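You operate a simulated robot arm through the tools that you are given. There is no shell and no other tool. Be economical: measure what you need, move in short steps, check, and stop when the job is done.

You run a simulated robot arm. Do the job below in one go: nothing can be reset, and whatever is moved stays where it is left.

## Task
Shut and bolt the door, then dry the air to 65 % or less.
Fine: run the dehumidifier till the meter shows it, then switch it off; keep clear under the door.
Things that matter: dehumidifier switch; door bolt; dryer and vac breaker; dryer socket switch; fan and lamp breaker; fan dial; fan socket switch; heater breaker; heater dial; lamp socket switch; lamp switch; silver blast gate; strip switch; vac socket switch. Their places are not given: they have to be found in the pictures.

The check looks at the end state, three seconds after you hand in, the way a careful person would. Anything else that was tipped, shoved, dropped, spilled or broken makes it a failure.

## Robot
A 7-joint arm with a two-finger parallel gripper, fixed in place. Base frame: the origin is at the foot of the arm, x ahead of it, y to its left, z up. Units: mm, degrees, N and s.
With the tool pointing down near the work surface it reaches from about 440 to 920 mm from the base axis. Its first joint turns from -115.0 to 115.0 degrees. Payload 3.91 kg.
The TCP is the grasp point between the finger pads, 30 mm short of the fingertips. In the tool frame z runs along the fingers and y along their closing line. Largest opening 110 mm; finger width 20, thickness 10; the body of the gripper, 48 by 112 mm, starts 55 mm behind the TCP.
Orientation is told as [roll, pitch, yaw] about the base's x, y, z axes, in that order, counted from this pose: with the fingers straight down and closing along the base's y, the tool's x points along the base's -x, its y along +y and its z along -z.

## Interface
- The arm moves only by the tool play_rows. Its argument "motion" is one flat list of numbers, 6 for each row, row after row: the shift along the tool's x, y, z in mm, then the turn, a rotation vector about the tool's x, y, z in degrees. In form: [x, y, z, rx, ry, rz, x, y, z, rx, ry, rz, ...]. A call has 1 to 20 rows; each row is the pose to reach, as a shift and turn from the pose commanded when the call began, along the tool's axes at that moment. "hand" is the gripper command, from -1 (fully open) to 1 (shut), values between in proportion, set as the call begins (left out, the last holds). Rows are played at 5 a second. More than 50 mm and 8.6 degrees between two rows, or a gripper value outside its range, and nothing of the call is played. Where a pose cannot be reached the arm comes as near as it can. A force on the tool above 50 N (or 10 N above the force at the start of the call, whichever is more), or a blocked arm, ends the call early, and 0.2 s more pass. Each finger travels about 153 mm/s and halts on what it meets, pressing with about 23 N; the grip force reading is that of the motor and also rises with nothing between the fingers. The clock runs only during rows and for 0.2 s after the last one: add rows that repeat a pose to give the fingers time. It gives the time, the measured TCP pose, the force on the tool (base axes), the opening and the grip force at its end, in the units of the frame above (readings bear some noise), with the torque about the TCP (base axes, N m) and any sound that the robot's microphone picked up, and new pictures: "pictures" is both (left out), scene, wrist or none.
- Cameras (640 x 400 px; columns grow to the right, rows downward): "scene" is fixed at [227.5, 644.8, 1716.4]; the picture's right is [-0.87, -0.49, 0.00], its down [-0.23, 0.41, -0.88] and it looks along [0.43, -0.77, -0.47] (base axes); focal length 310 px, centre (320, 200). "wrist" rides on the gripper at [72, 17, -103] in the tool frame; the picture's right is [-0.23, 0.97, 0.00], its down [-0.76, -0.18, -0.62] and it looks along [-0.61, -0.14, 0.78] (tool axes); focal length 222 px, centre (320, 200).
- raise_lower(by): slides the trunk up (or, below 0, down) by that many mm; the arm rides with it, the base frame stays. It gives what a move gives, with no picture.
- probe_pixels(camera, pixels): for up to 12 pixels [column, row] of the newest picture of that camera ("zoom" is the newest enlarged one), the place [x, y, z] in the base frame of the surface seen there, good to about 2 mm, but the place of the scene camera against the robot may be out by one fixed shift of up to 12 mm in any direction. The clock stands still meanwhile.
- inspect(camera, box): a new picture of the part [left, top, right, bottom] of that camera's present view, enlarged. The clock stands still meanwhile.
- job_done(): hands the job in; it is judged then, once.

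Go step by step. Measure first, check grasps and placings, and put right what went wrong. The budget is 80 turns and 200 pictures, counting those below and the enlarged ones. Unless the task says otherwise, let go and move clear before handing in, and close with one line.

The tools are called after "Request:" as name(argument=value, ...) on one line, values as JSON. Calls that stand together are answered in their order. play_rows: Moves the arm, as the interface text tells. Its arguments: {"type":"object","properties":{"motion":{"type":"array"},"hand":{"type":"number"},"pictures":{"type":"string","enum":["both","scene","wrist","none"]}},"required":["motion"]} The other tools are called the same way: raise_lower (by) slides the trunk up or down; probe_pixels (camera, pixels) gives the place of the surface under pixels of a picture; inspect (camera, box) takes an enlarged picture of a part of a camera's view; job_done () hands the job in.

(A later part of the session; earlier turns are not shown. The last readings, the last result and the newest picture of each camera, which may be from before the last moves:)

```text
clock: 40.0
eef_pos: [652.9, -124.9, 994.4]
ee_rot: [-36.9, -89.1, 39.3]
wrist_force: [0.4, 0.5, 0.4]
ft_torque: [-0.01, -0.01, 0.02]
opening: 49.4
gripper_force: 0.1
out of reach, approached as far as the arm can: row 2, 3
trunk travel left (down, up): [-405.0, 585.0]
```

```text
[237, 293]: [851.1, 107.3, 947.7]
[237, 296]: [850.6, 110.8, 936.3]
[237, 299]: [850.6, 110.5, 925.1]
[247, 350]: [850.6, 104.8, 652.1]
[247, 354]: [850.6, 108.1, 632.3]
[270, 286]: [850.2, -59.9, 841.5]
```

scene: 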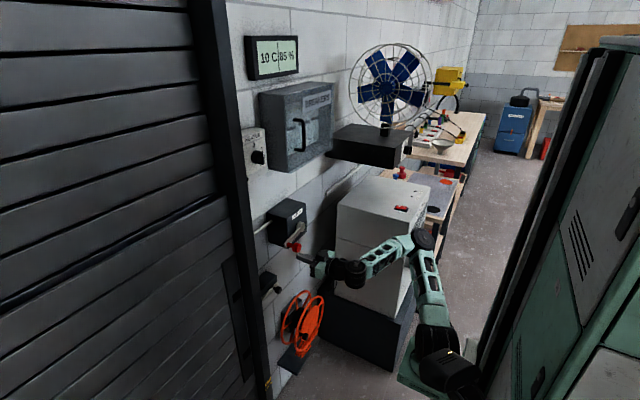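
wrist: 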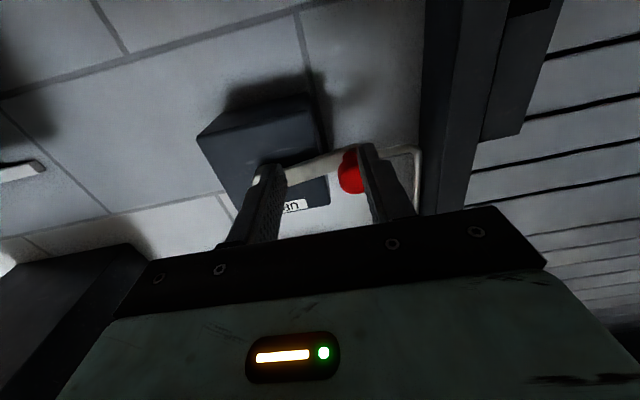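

Upper hole is at z≈936, about 100 mm to go (~85°). Probing the knob.

Request:
probe_pixels(camera="wrist", pixels=[[350, 175], [342, 172], [350, 160], [350, 185], [358, 180], [320, 160], [270, 175]])

Request:
inspect(camera="scene", box=[260, 190, 340, 290])

```text
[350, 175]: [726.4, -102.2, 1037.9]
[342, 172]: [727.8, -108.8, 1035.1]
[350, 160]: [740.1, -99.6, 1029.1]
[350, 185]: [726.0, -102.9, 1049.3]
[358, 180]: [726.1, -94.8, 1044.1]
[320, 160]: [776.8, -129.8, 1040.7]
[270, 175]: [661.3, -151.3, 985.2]
```

```text
4.00 times, centred on (300, 240) of scene
```

zoom: 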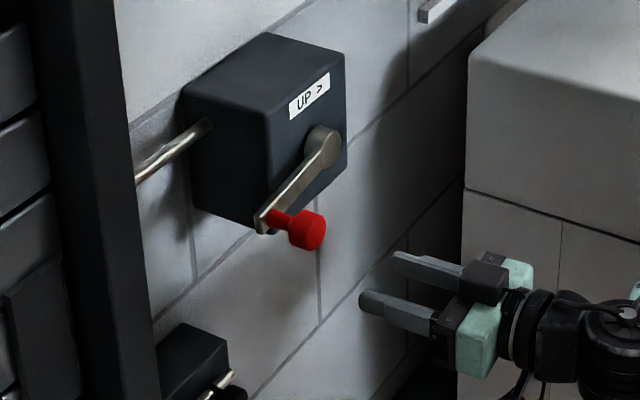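

The knob is at about (y -100, z 1043), crank angle ≈188°, and about 76° remain. I'll roll the hand 45° so that the fingers close along the push direction.

Request:
play_rows(motion=[-8, 4, 0, 0, 0, 7.5, -16, 8, 0, 0, 0, 15, -24, 12, 0, 0, 0, 22.5, -32, 16, 0, 0, 0, 30, -40, 20, 0, 0, 0, 37.5, -49, 25, 0, 0, 0, 45, -49, 25, 0, 0, 0, 45], pictures="wrist")

```text
clock: 41.6
eef_pos: [651.3, -97.5, 1043.0]
ee_rot: [89.1, -45.4, -87.2]
wrist_force: [0.4, -0.3, -0.6]
ft_torque: [-0.02, 0.0, 0.01]
opening: 49.7
gripper_force: 0.1
trunk travel left (down, up): [-405.0, 585.0]
```

wrist: 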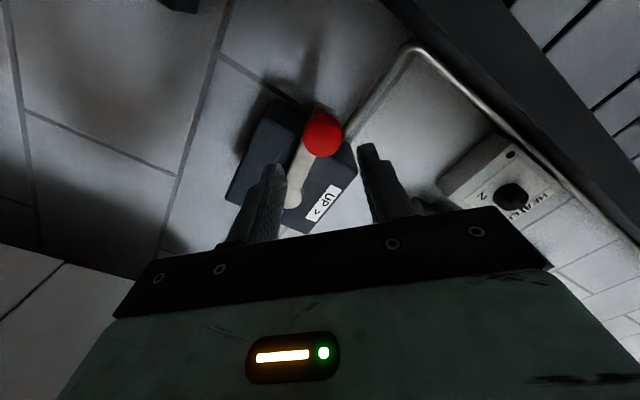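

Request:
probe_pixels(camera="wrist", pixels=[[322, 135], [306, 135], [338, 135], [322, 120], [322, 152], [295, 195]])

```text
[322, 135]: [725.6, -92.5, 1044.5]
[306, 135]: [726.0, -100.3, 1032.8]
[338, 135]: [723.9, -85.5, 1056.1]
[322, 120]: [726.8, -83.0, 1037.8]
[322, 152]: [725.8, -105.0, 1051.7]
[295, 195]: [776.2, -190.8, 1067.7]
```

Request:
play_rows(motion=[0, 0, 40, 0, 0, 0, 0, 0, 82, 0, 0, 0, 0, 0, 82, 0, 0, 0], pictures="none")

Request:
play_rows(motion=[0, 0, 0, 0, 0, 0, 0, 0, 0, 0, 0, 0, 0, 0, 0, 0, 0, 0], hand=1, pictures="wrist")

```text
clock: 42.4
eef_pos: [737.7, -92.8, 1043.6]
ee_rot: [89.1, -45.7, -87.2]
wrist_force: [0.5, 0.6, 0.3]
ft_torque: [0.01, -0.04, 0.0]
opening: 49.4
gripper_force: 0.2
trunk travel left (down, up): [-405.0, 585.0]
```

```text
clock: 43.2
eef_pos: [736.5, -93.2, 1043.3]
ee_rot: [89.2, -45.5, -87.2]
wrist_force: [6.1, 3.2, 1.7]
ft_torque: [-0.3, -0.02, 0.07]
opening: 33.7
gripper_force: 44.6
trunk travel left (down, up): [-405.0, 585.0]
```

wrist: 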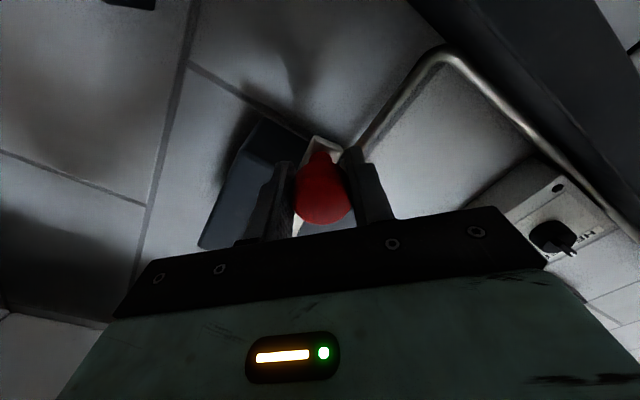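

Gripped at crank angle ≈188°. Winding 60° further.

Request:
play_rows(motion=[9.5, -15.1, 0, 0, 0, 0, 16.3, -32.2, 0, 0, 0, 0, 20.1, -50.1, 0, 0, 0, 0, 20.8, -68.3, 0, 0, 0, 0, 18.2, -86.5, 0, 0, 0, 0, 12.6, -103.9, 0, 0, 0, 0, 12.6, -103.9, 0, 0, 0, 0], pictures="both")

Request:
inspect(camera="scene", box=[215, 260, 295, 360])

Request:
probe_pixels(camera="scene", pixels=[[239, 303], [239, 307], [240, 311], [240, 315], [241, 319], [241, 323]])

```text
clock: 44.8
eef_pos: [735.0, -159.8, 961.4]
ee_rot: [89.0, -45.4, -87.4]
wrist_force: [-8.9, -4.3, -4.5]
ft_torque: [0.37, -0.6, -1.0]
opening: 33.5
gripper_force: 45.4
trunk travel left (down, up): [-405.0, 585.0]
```

scene: 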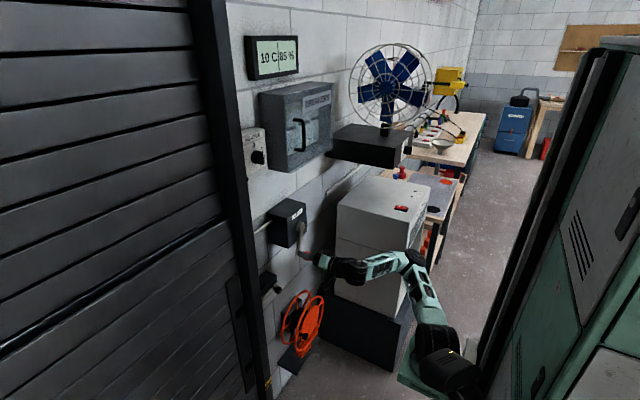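
wrist: 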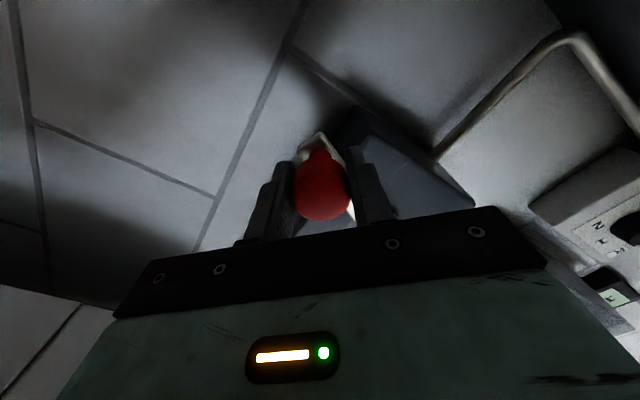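

```text
4.00 times, centred on (255, 310) of scene
```

zoom: 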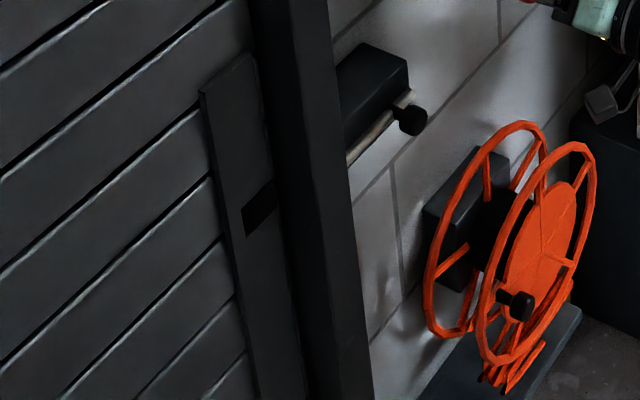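

```text
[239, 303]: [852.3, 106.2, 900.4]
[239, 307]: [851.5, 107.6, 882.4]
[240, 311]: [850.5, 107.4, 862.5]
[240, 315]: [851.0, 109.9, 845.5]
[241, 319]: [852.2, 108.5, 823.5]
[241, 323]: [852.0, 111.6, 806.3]
```

Hole centre is at z≈858; the bolt level is about 837, so ~15° to go. Winding 12° more.

Request:
play_rows(motion=[-3.1, -6.6, 0, 0, 0, 0, -6.6, -13, 0, 0, 0, 0, -10.6, -19.1, 0, 0, 0, 0, -10.6, -19.1, 0, 0, 0, 0], pictures="scene")

Request:
inspect(camera="scene", box=[220, 285, 270, 345])

Request:
probe_pixels(camera="scene", pixels=[[240, 312], [240, 315], [240, 318], [240, 321]])

```text
clock: 45.8
eef_pos: [736.3, -180.4, 955.6]
ee_rot: [89.1, -45.5, -87.2]
wrist_force: [-10.1, 5.5, 0.7]
ft_torque: [-0.39, 0.1, 0.15]
opening: 33.3
gripper_force: 44.8
trunk travel left (down, up): [-405.0, 585.0]
```

scene: 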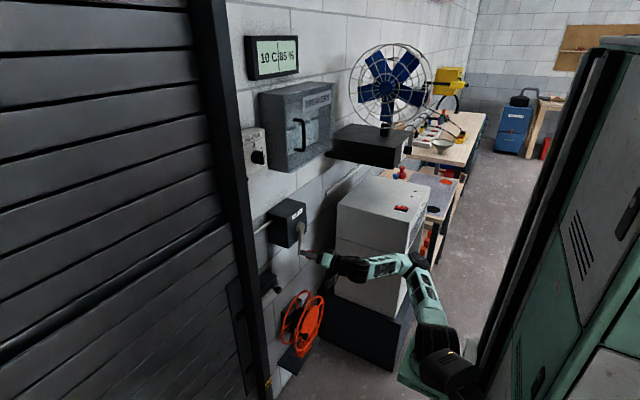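

```text
6.67 times, centred on (245, 315) of scene
```

zoom: 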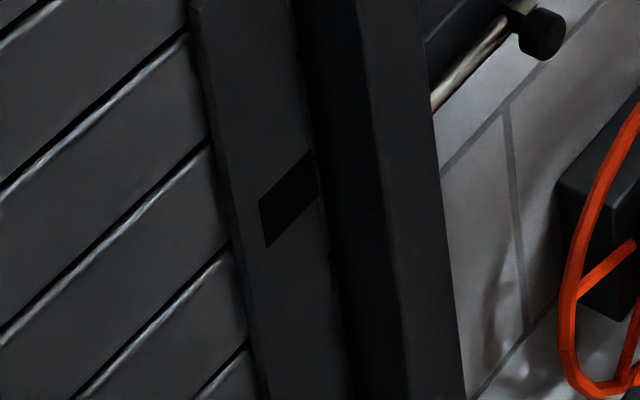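

```text
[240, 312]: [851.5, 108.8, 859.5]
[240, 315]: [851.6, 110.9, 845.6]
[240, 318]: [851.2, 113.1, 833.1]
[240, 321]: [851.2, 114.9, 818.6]
```

Hole centre is now at z≈846 in the scene frame; I'll probe the bolt rod in the same frame for comparison.

Request:
probe_pixels(camera="scene", pixels=[[265, 296], [266, 296], [267, 295], [268, 294], [265, 297], [266, 295], [263, 298], [263, 299]])

```text
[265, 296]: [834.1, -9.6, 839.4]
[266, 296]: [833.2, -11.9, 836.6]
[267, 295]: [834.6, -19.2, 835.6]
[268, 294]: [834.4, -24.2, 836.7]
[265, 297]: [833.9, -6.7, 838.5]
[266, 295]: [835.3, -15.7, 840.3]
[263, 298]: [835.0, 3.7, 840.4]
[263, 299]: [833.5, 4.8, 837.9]
```

The rod is at z≈838 and the hole at 846: 6–8° more, watching the force for the floor stop.

Request:
play_rows(motion=[-2.2, -3, 0, 0, 0, 0, -4.5, -5.9, 0, 0, 0, 0, -6.9, -8.6, 0, 0, 0, 0, -9.3, -11.4, 0, 0, 0, 0, -9.3, -11.4, 0, 0, 0, 0], pictures="scene")

Request:
inspect(camera="scene", box=[220, 285, 270, 345])

Request:
inspect(camera="scene", box=[220, 340, 290, 400])

```text
clock: 47.0
eef_pos: [735.9, -195.8, 953.3]
ee_rot: [89.1, -45.4, -87.1]
wrist_force: [-10.3, 4.1, 0.5]
ft_torque: [-0.13, -0.12, -0.1]
opening: 33.3
gripper_force: 45.1
trunk travel left (down, up): [-405.0, 585.0]
```

scene: 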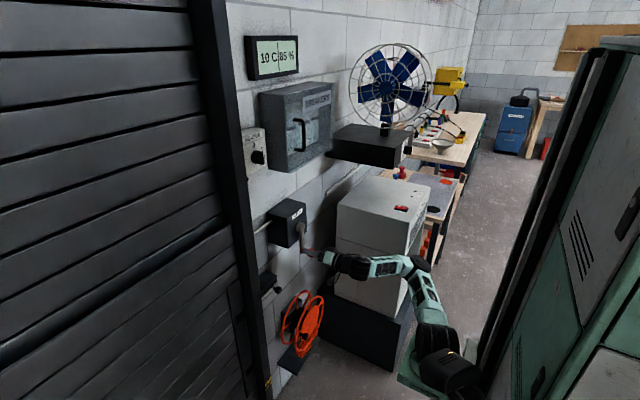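

```text
6.67 times, centred on (245, 315) of scene
```

zoom: 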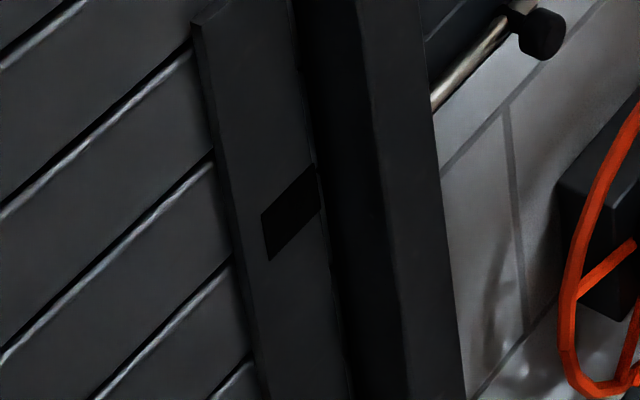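

```text
6.67 times, centred on (255, 370) of scene
```

zoom: 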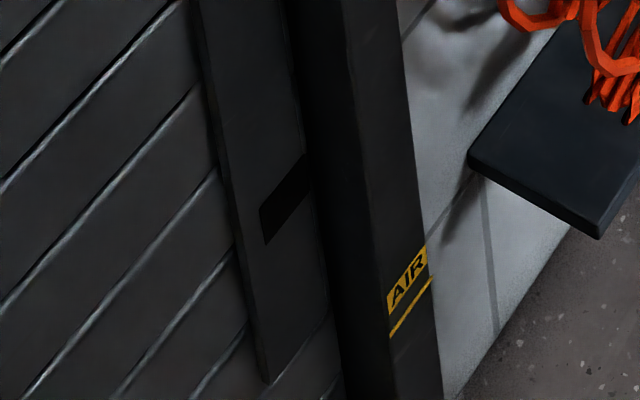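

Hole centre is now z≈838, aligned with the rod. I'll press 3° more to see whether the door is on its stop.

Request:
play_rows(motion=[-1.4, -1.4, 0, 0, 0, 0, -2.8, -2.8, 0, 0, 0, 0, -4, -4, 0, 0, 0, 0, -4, -4, 0, 0, 0, 0], pictures="scene")

Request:
inspect(camera="scene", box=[220, 285, 270, 345])

```text
clock: 48.0
eef_pos: [736.3, -199.0, 954.6]
ee_rot: [89.2, -45.6, -87.0]
wrist_force: [-7.2, 11.4, 1.0]
ft_torque: [0.0, -0.84, -0.67]
opening: 33.2
gripper_force: 45.6
trunk travel left (down, up): [-405.0, 585.0]
```

scene: 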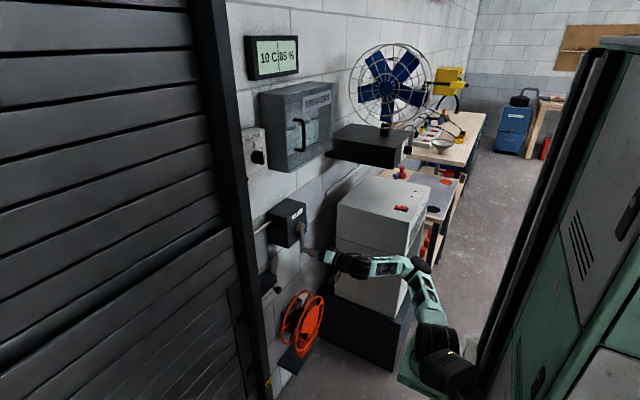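

```text
6.67 times, centred on (245, 315) of scene
```

zoom: 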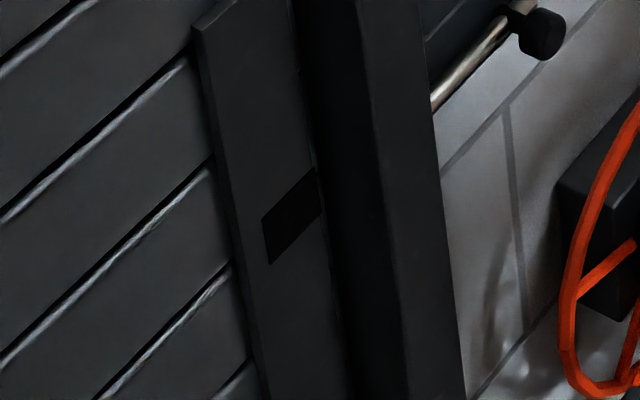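

Only ~2 mm more with rising force: the door is on its stop. Release, back off, unroll the hand and go to the bolt.

Request:
play_rows(motion=[0, 0, 0, 0, 0, 0, 0, 0, 0, 0, 0, 0, 0, 0, -40, 0, 0, 0, 0, 0, -75, 0, 0, 0, 0, 0, -75, 0, 0, 0], hand=0.1, pictures="none")

Request:
play_rows(motion=[16, 16, 0, 0, 0, -7.5, 32, 32, 0, 0, 0, -15, 48, 48, 0, 0, 0, -22.5, 64, 64, 0, 0, 0, -30, 80, 80, 0, 0, 0, -37.5, 96, 96, 0, 0, 0, -45, 96, 96, 0, 0, 0, -45], pictures="none")

Request:
raise_lower(by=-180)

```text
clock: 49.2
eef_pos: [662.3, -203.2, 953.4]
ee_rot: [89.1, -45.4, -87.2]
wrist_force: [0.3, 1.0, -0.6]
ft_torque: [0.01, 0.0, 0.0]
opening: 49.3
gripper_force: 0.0
trunk travel left (down, up): [-405.0, 585.0]
```

```text
clock: 50.8
eef_pos: [667.9, -63.9, 961.4]
ee_rot: [-43.8, -89.2, 46.0]
wrist_force: [-0.1, -0.2, 0.0]
ft_torque: [-0.03, 0.01, -0.01]
opening: 49.6
gripper_force: 0.0
out of reach, approached as far as the arm can: row 1, 2, 3, 4, 5, 6, 7
trunk travel left (down, up): [-405.0, 585.0]
```

```text
clock: 52.8
eef_pos: [669.5, -64.5, 781.2]
ee_rot: [-40.0, -89.1, 42.2]
wrist_force: [0.5, -0.2, 0.1]
ft_torque: [0.02, 0.03, 0.03]
opening: 49.3
gripper_force: 0.1
trunk travel left (down, up): [-225.0, 765.0]
```

Request:
play_rows(motion=[-29, 0, 15, 0, 0, 0, -57, 0, 30, 0, 0, 0, -57, 0, 30, 0, 0, 0], pictures="wrist")

```text
clock: 53.6
eef_pos: [700.6, -61.7, 838.1]
ee_rot: [-40.4, -89.2, 42.6]
wrist_force: [0.2, 0.3, -0.2]
ft_torque: [0.01, -0.04, 0.01]
opening: 49.3
gripper_force: 0.0
trunk travel left (down, up): [-225.0, 765.0]
```

wrist: 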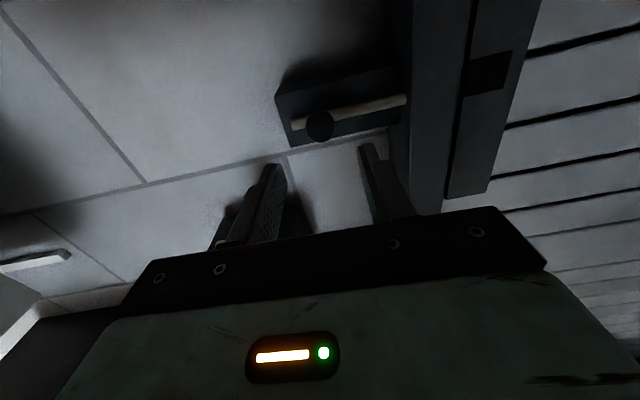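

Knob centred at (320,127) and the hole at (487,72) is level with the rod. Grip and push +y.

Request:
play_rows(motion=[0, -3, 45, 0, 0, 0, 0, -3, 88, 0, 0, 0, 0, -3, 88, 0, 0, 0], pictures="none")

Request:
play_rows(motion=[0, 0, 0, 0, 0, 0, 0, 0, 0, 0, 0, 0, 0, 8, 0, 0, 0, 0, 0, 16, 0, 0, 0, 0, 0, 24, 0, 0, 0, 0, 0, 32, 0, 0, 0, 0, 0, 38, 0, 0, 0, 0, 0, 43, 0, 0, 0, 0, 0, 43, 0, 0, 0, 0], hand=1, pictures="wrist")

```text
clock: 54.4
eef_pos: [787.3, -61.7, 837.4]
ee_rot: [-41.9, -89.2, 44.0]
wrist_force: [0.6, 0.0, 0.3]
ft_torque: [0.0, -0.03, 0.03]
opening: 49.6
gripper_force: 0.1
trunk travel left (down, up): [-225.0, 765.0]
```

```text
clock: 56.4
eef_pos: [788.8, -21.0, 837.5]
ee_rot: [-38.8, -89.1, 40.9]
wrist_force: [25.7, -3.6, 12.7]
ft_torque: [0.02, -0.25, -0.14]
opening: 27.6
gripper_force: 45.4
trunk travel left (down, up): [-225.0, 765.0]
```

wrist: 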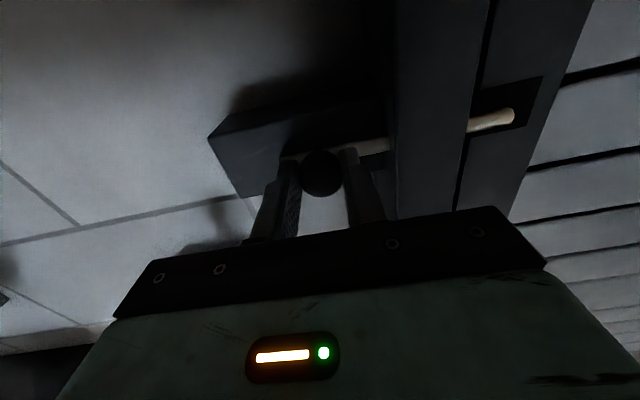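

The rod is in the hole at (495,120). I'll nudge to its end stop, then release and back off.

Request:
play_rows(motion=[0, 2, 0, 0, 0, 0, 0, 4, 0, 0, 0, 0, 0, 4, 0, 0, 0, 0], pictures="none")

Request:
play_rows(motion=[0, 0, 0, 0, 0, 0, 0, 0, 0, 0, 0, 0, 0, 0, -45, 0, 0, 0, 0, 0, -90, 0, 0, 0, 0, 0, -120, 0, 0, 0, 0, 0, -120, 0, 0, 0], hand=0.1, pictures="both")

Request:
inspect(camera="scene", box=[370, 180, 450, 250])

```text
clock: 57.2
eef_pos: [787.5, -18.9, 836.5]
ee_rot: [-37.7, -89.2, 39.5]
wrist_force: [1.0, -33.8, 16.8]
ft_torque: [-0.03, -0.53, -0.69]
opening: 27.5
gripper_force: 44.9
trunk travel left (down, up): [-225.0, 765.0]
```

```text
clock: 58.6
eef_pos: [668.1, -18.2, 835.7]
ee_rot: [-39.9, -89.2, 42.0]
wrist_force: [0.1, -0.8, 0.3]
ft_torque: [0.0, 0.01, 0.03]
opening: 49.7
gripper_force: 0.1
trunk travel left (down, up): [-225.0, 765.0]
```

scene: 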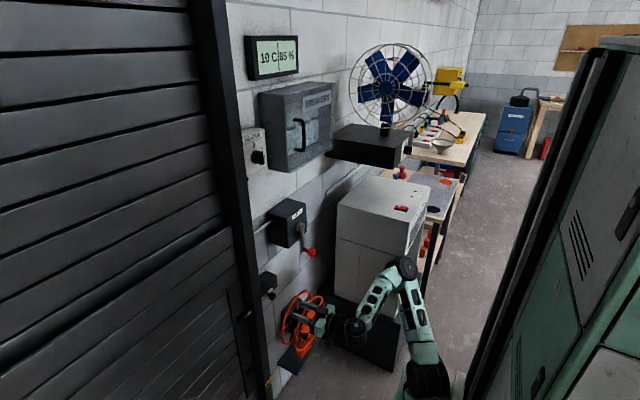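
wrist: 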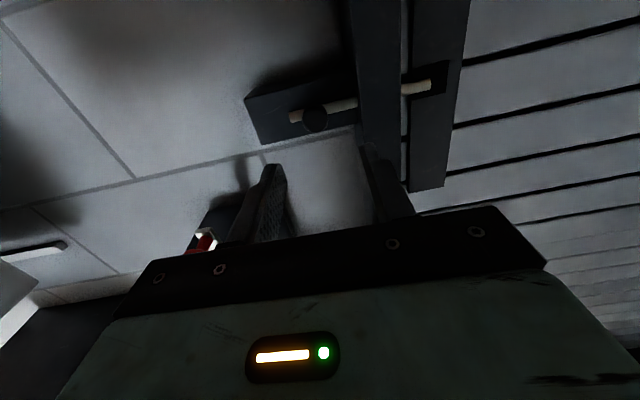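

```text
5.71 times, centred on (410, 215) of scene
```

zoom: 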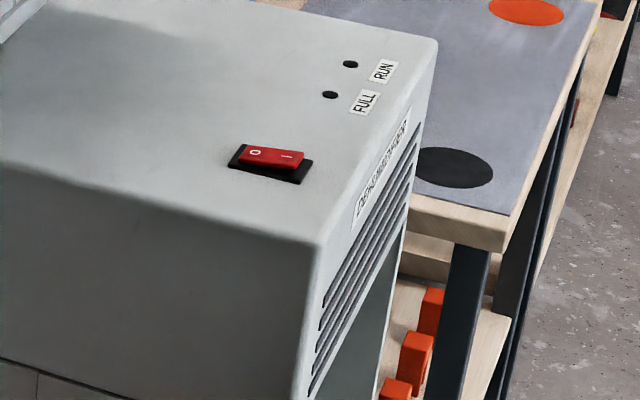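

Door shut and bolted. The dehumidifier switch at (400,208) sits at O, lamps dark. I'll turn the tool down and raise the arm to go over the dehumidifier.

Request:
play_rows(motion=[-6, 0, -10, 0, 8.2, 0, -12, 0, -20, 0, 16.4, 0, -18, 0, -30, 0, 24.6, 0, -24, 0, -40, 0, 32.8, 0, -30, 0, -50, 0, 41, 0, -36, 0, -60, 0, 49.2, 0, -42, 0, -70, 0, 57.4, 0, -48, 0, -80, 0, 65.6, 0, -54, 0, -90, 0, 73.8, 0, -58, 0, -100, 0, 82, 0, -60, 0, -110, 0, 90, 0, -60, 0, -110, 0, 90, 0], pictures="none")

Request:
raise_lower(by=400)

```text
clock: 61.2
eef_pos: [557.3, -22.3, 899.2]
ee_rot: [-0.5, 0.7, 2.2]
wrist_force: [0.7, -0.2, -0.1]
ft_torque: [0.0, -0.01, 0.02]
opening: 49.5
gripper_force: 0.1
trunk travel left (down, up): [-225.0, 765.0]
```

```text
clock: 65.1
eef_pos: [556.5, -22.1, 1298.1]
ee_rot: [-0.4, 0.6, 2.2]
wrist_force: [-0.7, 0.8, -0.2]
ft_torque: [0.01, 0.01, -0.02]
opening: 49.3
gripper_force: 0.1
trunk travel left (down, up): [-625.0, 365.0]
```

Request:
play_rows(motion=[5, -45, 0, 0, 0, 0, 10, -90, 0, 0, 0, 0, 15, -135, 0, 0, 0, 0, 20, -180, 0, 0, 0, 0, 25, -225, 0, 0, 0, 0, 30, -270, 0, 0, 0, 0, 35, -315, 0, 0, 0, 0, 40, -360, 0, 0, 0, 0, 45, -405, 0, 0, 0, 0, 50, -450, 0, 0, 0, 0, 55, -495, 0, 0, 0, 0, 60, -540, 0, 0, 0, 0, 65, -585, 0, 0, 0, 0, 65, -585, 0, 0, 0, 0], hand=1, pictures="both")

```text
clock: 68.1
eef_pos: [518.8, -574.9, 1303.8]
ee_rot: [-0.4, 0.6, 2.2]
wrist_force: [0.0, -0.5, 0.4]
ft_torque: [0.0, 0.03, 0.0]
opening: 0.2
gripper_force: 23.3
out of reach, approached as far as the arm can: row 13, 14
trunk travel left (down, up): [-625.0, 365.0]
```

scene: 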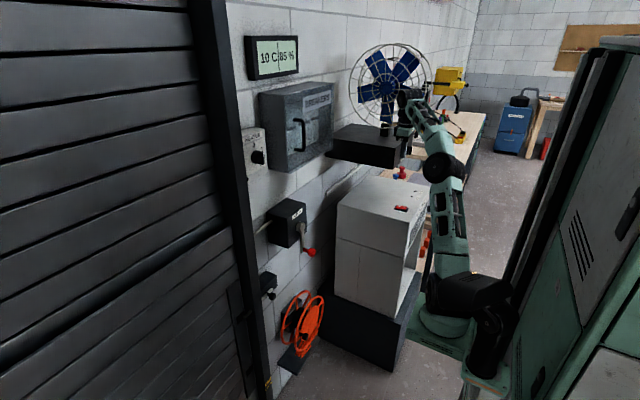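
wrist: 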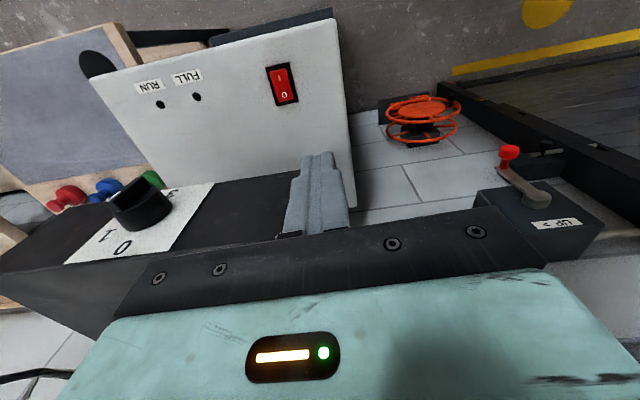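

The switch is at (283,85) in the wrist view with O toward the image bottom; the fan's box with its dial (140,205) lies to the left. Measuring both.

Request:
probe_pixels(camera="wrist", pixels=[[278, 72], [281, 80], [283, 90], [285, 98], [274, 102], [270, 70], [320, 80], [140, 210], [180, 240], [310, 175], [20, 270], [196, 97]])

Request:
inspect(camera="wrist", box=[140, 50, 320, 150])

```text
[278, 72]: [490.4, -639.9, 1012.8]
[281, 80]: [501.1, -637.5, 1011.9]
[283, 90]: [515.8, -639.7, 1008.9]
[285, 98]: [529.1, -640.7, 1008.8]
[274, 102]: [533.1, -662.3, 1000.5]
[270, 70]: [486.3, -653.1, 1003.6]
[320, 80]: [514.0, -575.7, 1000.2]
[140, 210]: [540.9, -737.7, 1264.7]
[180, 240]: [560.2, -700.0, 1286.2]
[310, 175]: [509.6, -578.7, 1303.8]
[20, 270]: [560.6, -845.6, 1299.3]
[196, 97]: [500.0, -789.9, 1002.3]
```

```text
3.56 times, centred on (230, 100) of wrist
```

zoom: 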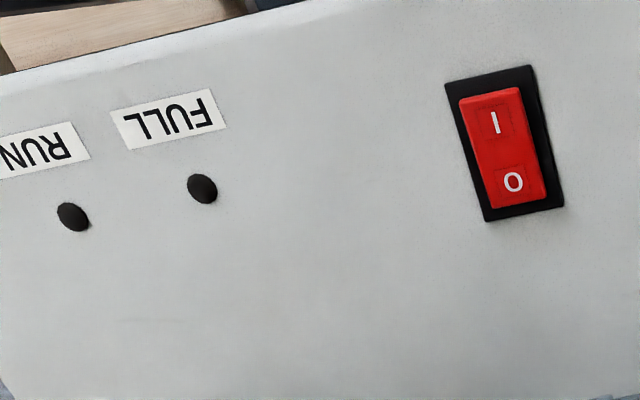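

The switch is at O; I must press its I end at about (492,-640,1012). Checking where the forearm is before lowering, since the fan box (front at x≈560) and dehumidifier top are close.

Request:
probe_pixels(camera="scene", pixels=[[445, 168], [450, 190], [455, 230], [437, 140], [422, 118], [408, 103], [404, 125], [350, 150], [400, 160], [425, 195]])

Request:
inspect(camera="scene", box=[320, 60, 520, 220])

```text
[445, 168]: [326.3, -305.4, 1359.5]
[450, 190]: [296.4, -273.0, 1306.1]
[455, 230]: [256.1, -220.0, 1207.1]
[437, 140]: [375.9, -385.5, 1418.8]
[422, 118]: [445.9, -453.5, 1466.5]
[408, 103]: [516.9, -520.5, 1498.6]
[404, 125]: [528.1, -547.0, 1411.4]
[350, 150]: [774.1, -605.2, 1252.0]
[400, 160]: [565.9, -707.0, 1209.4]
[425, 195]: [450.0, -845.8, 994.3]
```

```text
2.50 times, centred on (420, 140) of scene
```

zoom: 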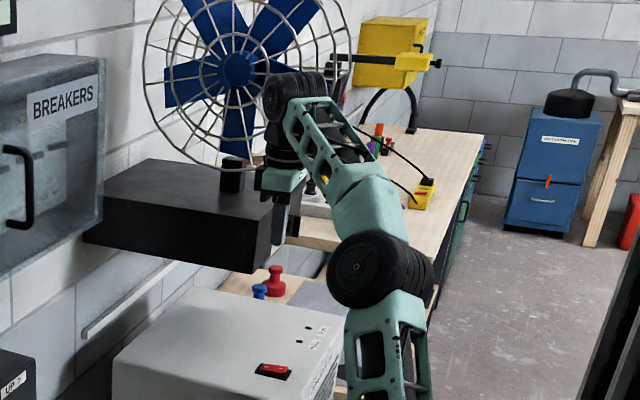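

Fan box front is at x≈560, so I'll lean the hand (pitch -20) away from it, and go lower via the trunk.

Request:
play_rows(motion=[20, -10, 0, 0, -6.7, 0, 40, -20, 0, 0, -13.4, 0, 60, -35, 0, 0, -20, 0, 60, -35, 0, 0, -20, 0], pictures="none")

Request:
raise_lower(by=-150)

Request:
play_rows(motion=[0, 0, 0, 0, 0, 0], pictures="both")

```text
clock: 69.1
eef_pos: [459.0, -613.1, 1303.9]
ee_rot: [-0.6, -19.5, 2.4]
wrist_force: [0.8, 0.1, 0.0]
ft_torque: [0.0, 0.01, 0.0]
opening: 0.3
gripper_force: 23.2
trunk travel left (down, up): [-625.0, 365.0]
```

```text
clock: 70.8
eef_pos: [459.5, -612.3, 1155.8]
ee_rot: [-0.7, -19.3, 2.4]
wrist_force: [-0.2, -0.7, -0.5]
ft_torque: [-0.02, -0.02, 0.0]
opening: 0.1
gripper_force: 23.4
trunk travel left (down, up): [-475.0, 515.0]
```

```text
clock: 71.2
eef_pos: [459.4, -611.8, 1155.7]
ee_rot: [-0.5, -19.5, 2.4]
wrist_force: [-0.7, -0.4, -1.2]
ft_torque: [-0.02, 0.0, 0.01]
opening: 0.0
gripper_force: 23.1
trunk travel left (down, up): [-475.0, 515.0]
```

scene: 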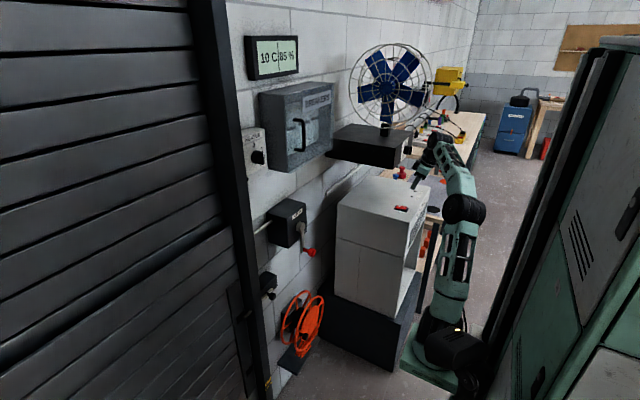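
wrist: 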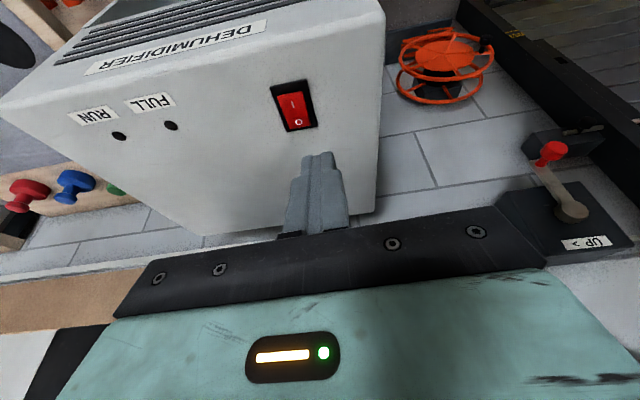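

Clear view of the switch at (294,105). Re-measuring its I end before pressing.

Request:
probe_pixels(camera="wrist", pixels=[[288, 90], [290, 98], [293, 103], [296, 112], [299, 121], [299, 100]])

Request:
inspect(camera="wrist", box=[250, 70, 350, 220])

```text
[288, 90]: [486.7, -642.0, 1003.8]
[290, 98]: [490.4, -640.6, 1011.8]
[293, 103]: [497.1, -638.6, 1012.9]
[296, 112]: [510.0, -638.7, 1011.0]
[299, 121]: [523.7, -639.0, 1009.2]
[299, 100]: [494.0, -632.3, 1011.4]
```

```text
2.67 times, centred on (300, 145) of wrist
```

zoom: 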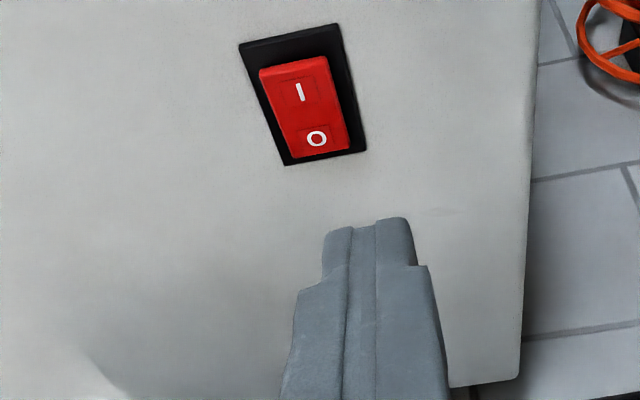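

Approach to just above the I end.

Request:
play_rows(motion=[2, -9, 35, 0, 0, 0, 4, -18, 70, 0, 0, 0, 6.8, -27.3, 105.8, 0, 0, 0, 6.8, -27.3, 105.8, 0, 0, 0], pictures="wrist")

Request:
inspect(camera="wrist", box=[260, 90, 380, 230])

```text
clock: 72.2
eef_pos: [487.5, -640.3, 1054.3]
ee_rot: [-0.6, -19.4, 2.3]
wrist_force: [-0.3, 0.9, 0.6]
ft_torque: [-0.02, 0.01, 0.01]
opening: 0.2
gripper_force: 23.1
trunk travel left (down, up): [-475.0, 515.0]
```

wrist: 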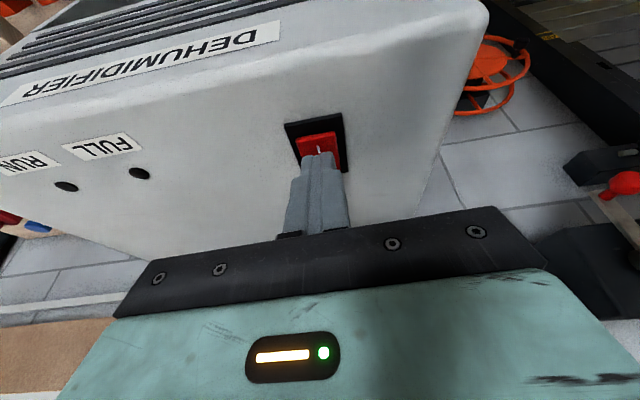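

```text
2.86 times, centred on (320, 160) of wrist
```

zoom: 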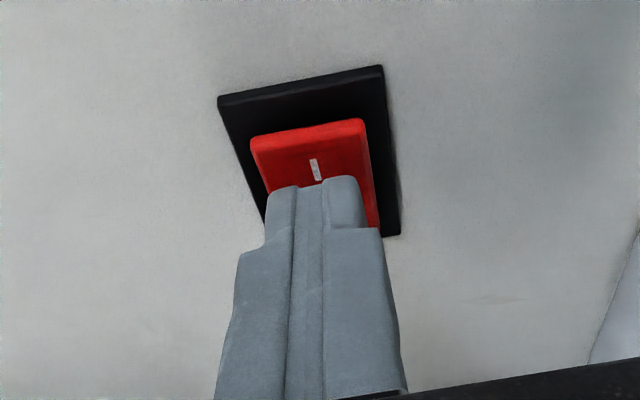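

Request:
play_rows(motion=[6.5, 0, 6.2, 0, 0, 0, 7.8, 0, 10, 0, 0, 0, 9.1, 0, 13.8, 0, 0, 0, 10.1, 0, 16.6, 0, 0, 0, 11.1, 0, 19.4, 0, 0, 0], pictures="wrist")

```text
clock: 73.4
eef_pos: [485.3, -638.9, 1038.7]
ee_rot: [-1.2, -19.7, 2.6]
wrist_force: [0.2, -4.5, 46.8]
ft_torque: [-0.14, -0.07, 0.38]
opening: 0.2
gripper_force: 23.2
trunk travel left (down, up): [-475.0, 515.0]
heard: click
```

wrist: 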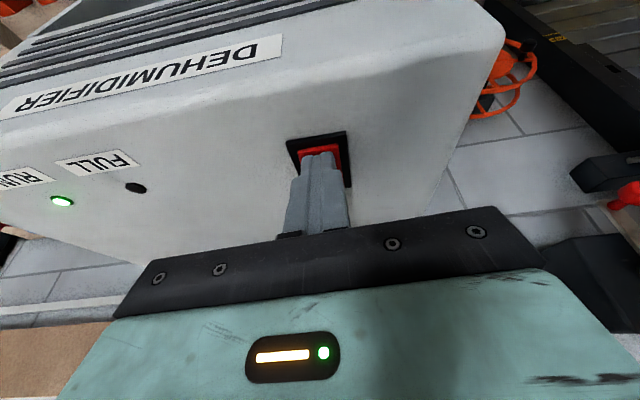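

A click and the RUN lamp is green. Lift clear and wait, watching the meter.

Request:
play_rows(motion=[-6, 0, -19, 0, 0, 0, -13.4, 0, -37.7, 0, 0, 0, -13.4, 0, -37.7, 0, 0, 0, -13.4, 0, -37.7, 0, 0, 0, -13.4, 0, -37.7, 0, 0, 0, -13.4, 0, -37.7, 0, 0, 0, -13.4, 0, -37.7, 0, 0, 0, -13.4, 0, -37.7, 0, 0, 0, -13.4, 0, -37.7, 0, 0, 0, -13.4, 0, -37.7, 0, 0, 0], pictures="both")

Request:
inspect(camera="scene", box=[230, 30, 350, 100])

```text
clock: 75.6
eef_pos: [487.1, -639.1, 1072.1]
ee_rot: [-0.6, -19.4, 2.4]
wrist_force: [-0.5, 0.4, -0.5]
ft_torque: [0.0, -0.01, -0.04]
opening: 0.0
gripper_force: 22.8
trunk travel left (down, up): [-475.0, 515.0]
```

scene: 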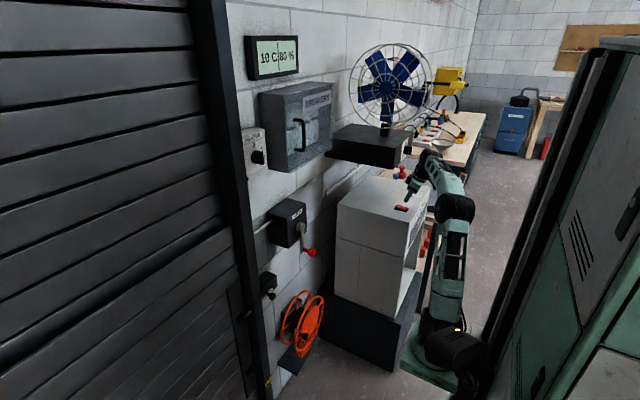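
wrist: 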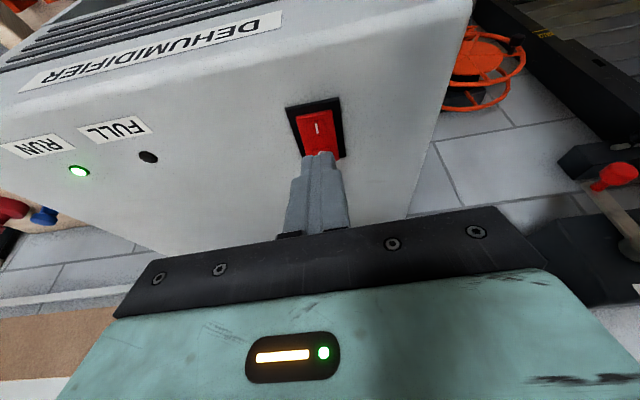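

```text
5.33 times, centred on (290, 65) of scene
```

zoom: 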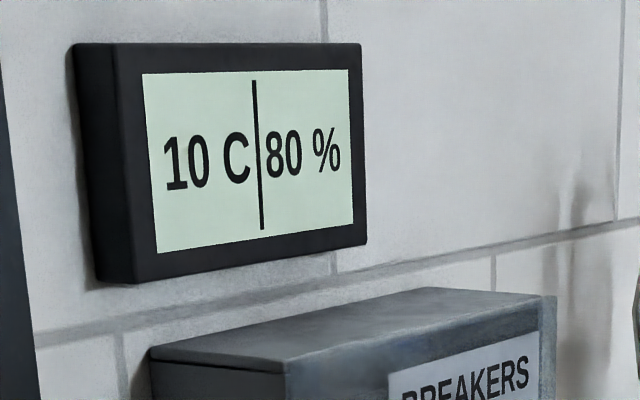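

Humidity fell to 80 %. Waiting on.

Request:
play_rows(motion=[0, 0, 0, 0, 0, 0, 0, 0, 0, 0, 0, 0, 0, 0, 0, 0, 0, 0, 0, 0, 0, 0, 0, 0, 0, 0, 0, 0, 0, 0, 0, 0, 0, 0, 0, 0, 0, 0, 0, 0, 0, 0, 0, 0, 0, 0, 0, 0, 0, 0, 0, 0, 0, 0, 0, 0, 0, 0, 0, 0, 0, 0, 0, 0, 0, 0, 0, 0, 0, 0, 0, 0, 0, 0, 0, 0, 0, 0, 0, 0, 0, 0, 0, 0, 0, 0, 0, 0, 0, 0, 0, 0, 0, 0, 0, 0, 0, 0, 0, 0, 0, 0, 0, 0, 0, 0, 0, 0, 0, 0, 0, 0, 0, 0, 0, 0, 0, 0, 0, 0], pictures="none")

Request:
inspect(camera="scene", box=[230, 30, 350, 100])

Request:
inspect(camera="wrist", box=[0, 100, 180, 230])

```text
clock: 79.8
eef_pos: [487.4, -638.9, 1073.1]
ee_rot: [-0.6, -19.3, 2.4]
wrist_force: [-0.4, 0.4, -0.5]
ft_torque: [0.04, 0.01, 0.01]
opening: 0.0
gripper_force: 22.8
trunk travel left (down, up): [-475.0, 515.0]
```

```text
5.33 times, centred on (290, 65) of scene
```

zoom: 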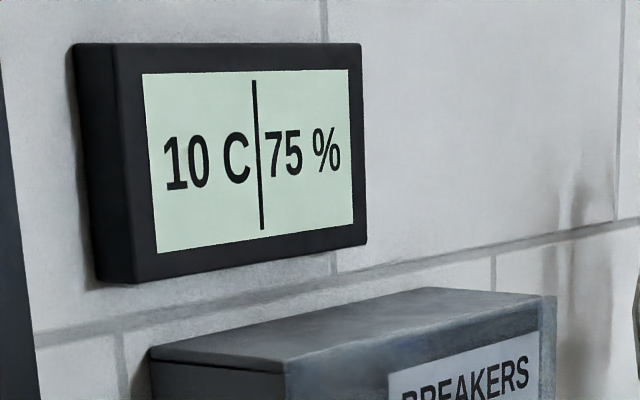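

```text
3.08 times, centred on (90, 165) of wrist
```

zoom: 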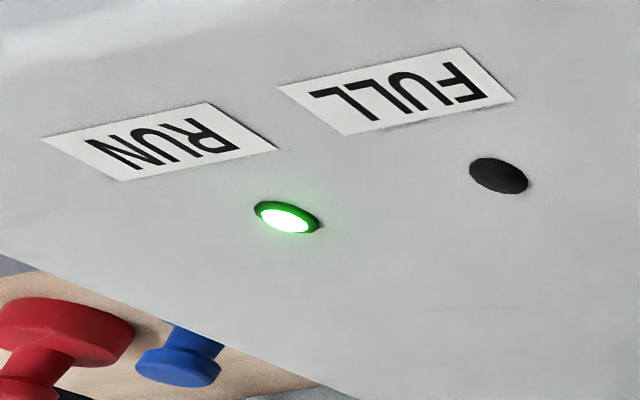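

75 % and RUN still green. While waiting, I'll move over the O end.

Request:
play_rows(motion=[-13, -0.7, 12.6, 0, 0, 0, -26, -1.4, 25, 0, 0, 0, -26, -1.4, 25, 0, 0, 0, -26, -1.4, 25, 0, 0, 0, -26, -1.4, 25, 0, 0, 0, -26, -1.4, 25, 0, 0, 0, -26, -1.4, 25, 0, 0, 0, -26, -1.4, 25, 0, 0, 0, -26, -1.4, 25, 0, 0, 0, -26, -1.4, 25, 0, 0, 0, -26, -1.4, 25, 0, 0, 0, -26, -1.4, 25, 0, 0, 0, -26, -1.4, 25, 0, 0, 0, -26, -1.4, 25, 0, 0, 0, -26, -1.4, 25, 0, 0, 0, -26, -1.4, 25, 0, 0, 0, -26, -1.4, 25, 0, 0, 0, -26, -1.4, 25, 0, 0, 0, -26, -1.4, 25, 0, 0, 0, -26, -1.4, 25, 0, 0, 0], pictures="both")

Request:
inspect(camera="scene", box=[230, 30, 350, 100])

Request:
inspect(camera="scene", box=[370, 130, 450, 240])

Request:
inspect(camera="wrist", box=[260, 90, 380, 230])

```text
clock: 84.0
eef_pos: [519.4, -641.7, 1056.9]
ee_rot: [-0.6, -19.5, 2.4]
wrist_force: [0.5, 1.2, 0.3]
ft_torque: [0.01, 0.0, -0.03]
opening: 0.1
gripper_force: 22.7
trunk travel left (down, up): [-475.0, 515.0]
```

scene: 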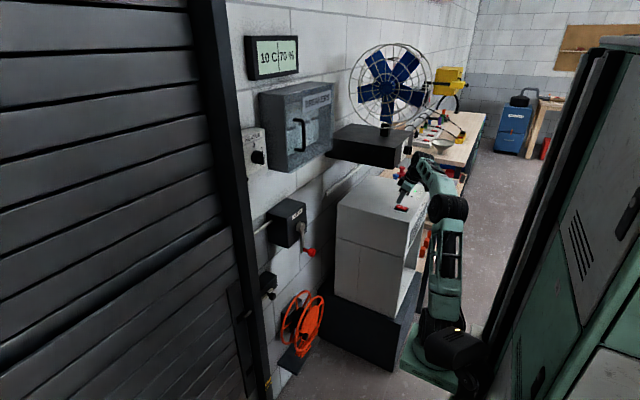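
wrist: 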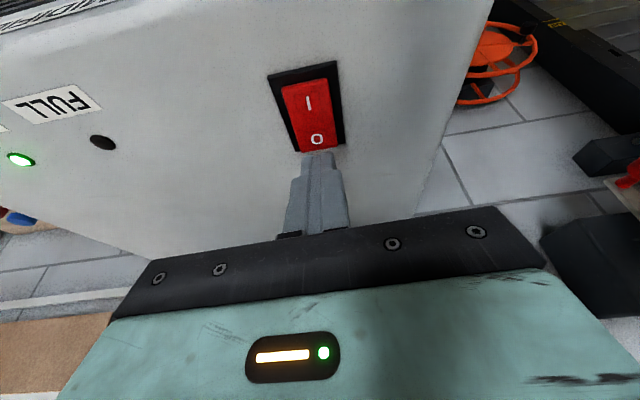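

```text
5.33 times, centred on (290, 65) of scene
```

zoom: 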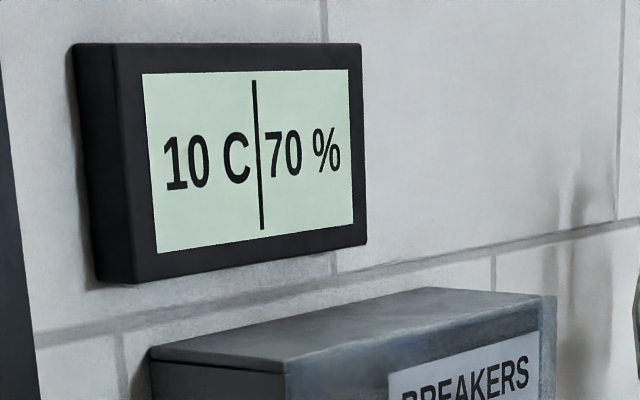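

```text
3.64 times, centred on (410, 185) of scene
```

zoom: 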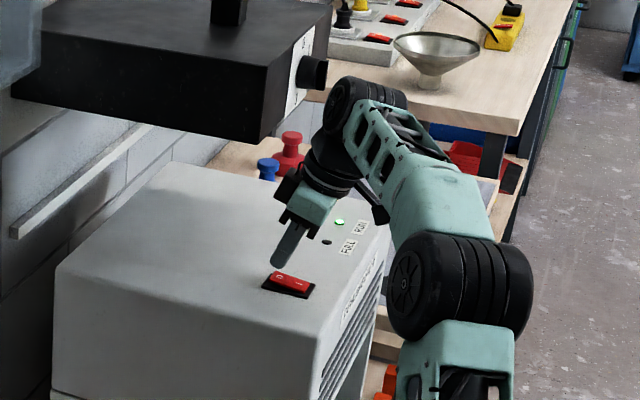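

```text
2.86 times, centred on (320, 160) of wrist
```

zoom: 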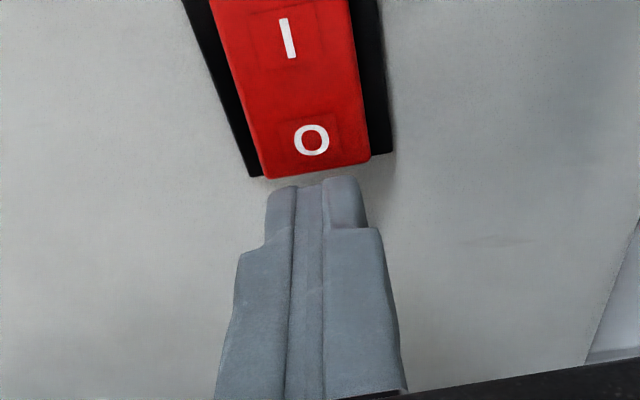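

70 % now. Waiting two more spells for some margin.

Request:
play_rows(motion=[0, 0, 0, 0, 0, 0, 0, 0, 0, 0, 0, 0, 0, 0, 0, 0, 0, 0, 0, 0, 0, 0, 0, 0, 0, 0, 0, 0, 0, 0, 0, 0, 0, 0, 0, 0, 0, 0, 0, 0, 0, 0, 0, 0, 0, 0, 0, 0, 0, 0, 0, 0, 0, 0, 0, 0, 0, 0, 0, 0, 0, 0, 0, 0, 0, 0, 0, 0, 0, 0, 0, 0, 0, 0, 0, 0, 0, 0, 0, 0, 0, 0, 0, 0, 0, 0, 0, 0, 0, 0, 0, 0, 0, 0, 0, 0, 0, 0, 0, 0, 0, 0, 0, 0, 0, 0, 0, 0, 0, 0, 0, 0, 0, 0, 0, 0, 0, 0, 0, 0], pictures="none")

Request:
inspect(camera="scene", box=[230, 30, 350, 100])

Request:
play_rows(motion=[0, 0, 0, 0, 0, 0, 0, 0, 0, 0, 0, 0, 0, 0, 0, 0, 0, 0, 0, 0, 0, 0, 0, 0, 0, 0, 0, 0, 0, 0, 0, 0, 0, 0, 0, 0, 0, 0, 0, 0, 0, 0, 0, 0, 0, 0, 0, 0, 0, 0, 0, 0, 0, 0, 0, 0, 0, 0, 0, 0, 0, 0, 0, 0, 0, 0, 0, 0, 0, 0, 0, 0, 0, 0, 0, 0, 0, 0, 0, 0, 0, 0, 0, 0, 0, 0, 0, 0, 0, 0], pictures="none")

Request:
inspect(camera="scene", box=[230, 30, 350, 100])

```text
clock: 88.2
eef_pos: [519.1, -640.6, 1056.3]
ee_rot: [-0.7, -19.4, 2.4]
wrist_force: [0.8, -0.6, 0.7]
ft_torque: [-0.03, 0.01, -0.01]
opening: 0.0
gripper_force: 23.6
trunk travel left (down, up): [-475.0, 515.0]
```

```text
5.33 times, centred on (290, 65) of scene
```

zoom: 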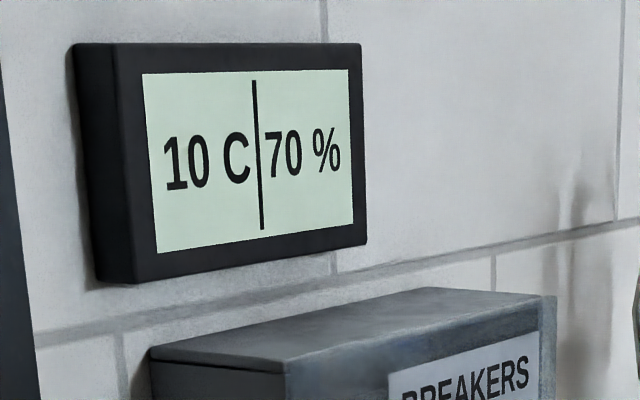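

```text
clock: 91.4
eef_pos: [520.2, -640.6, 1055.7]
ee_rot: [-0.6, -19.4, 2.5]
wrist_force: [-0.2, 0.4, 0.4]
ft_torque: [-0.02, -0.04, 0.01]
opening: 0.0
gripper_force: 23.2
trunk travel left (down, up): [-475.0, 515.0]
```

```text
5.33 times, centred on (290, 65) of scene
```

zoom: 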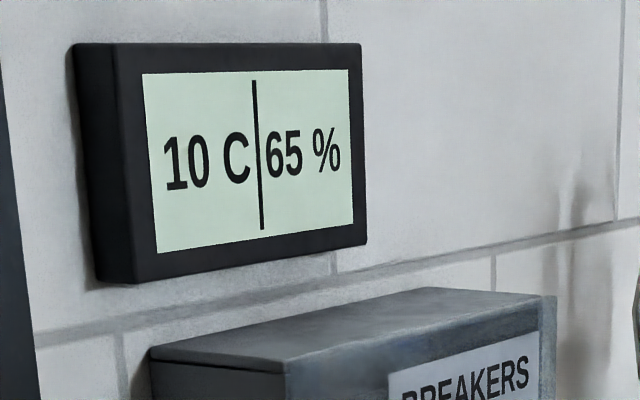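

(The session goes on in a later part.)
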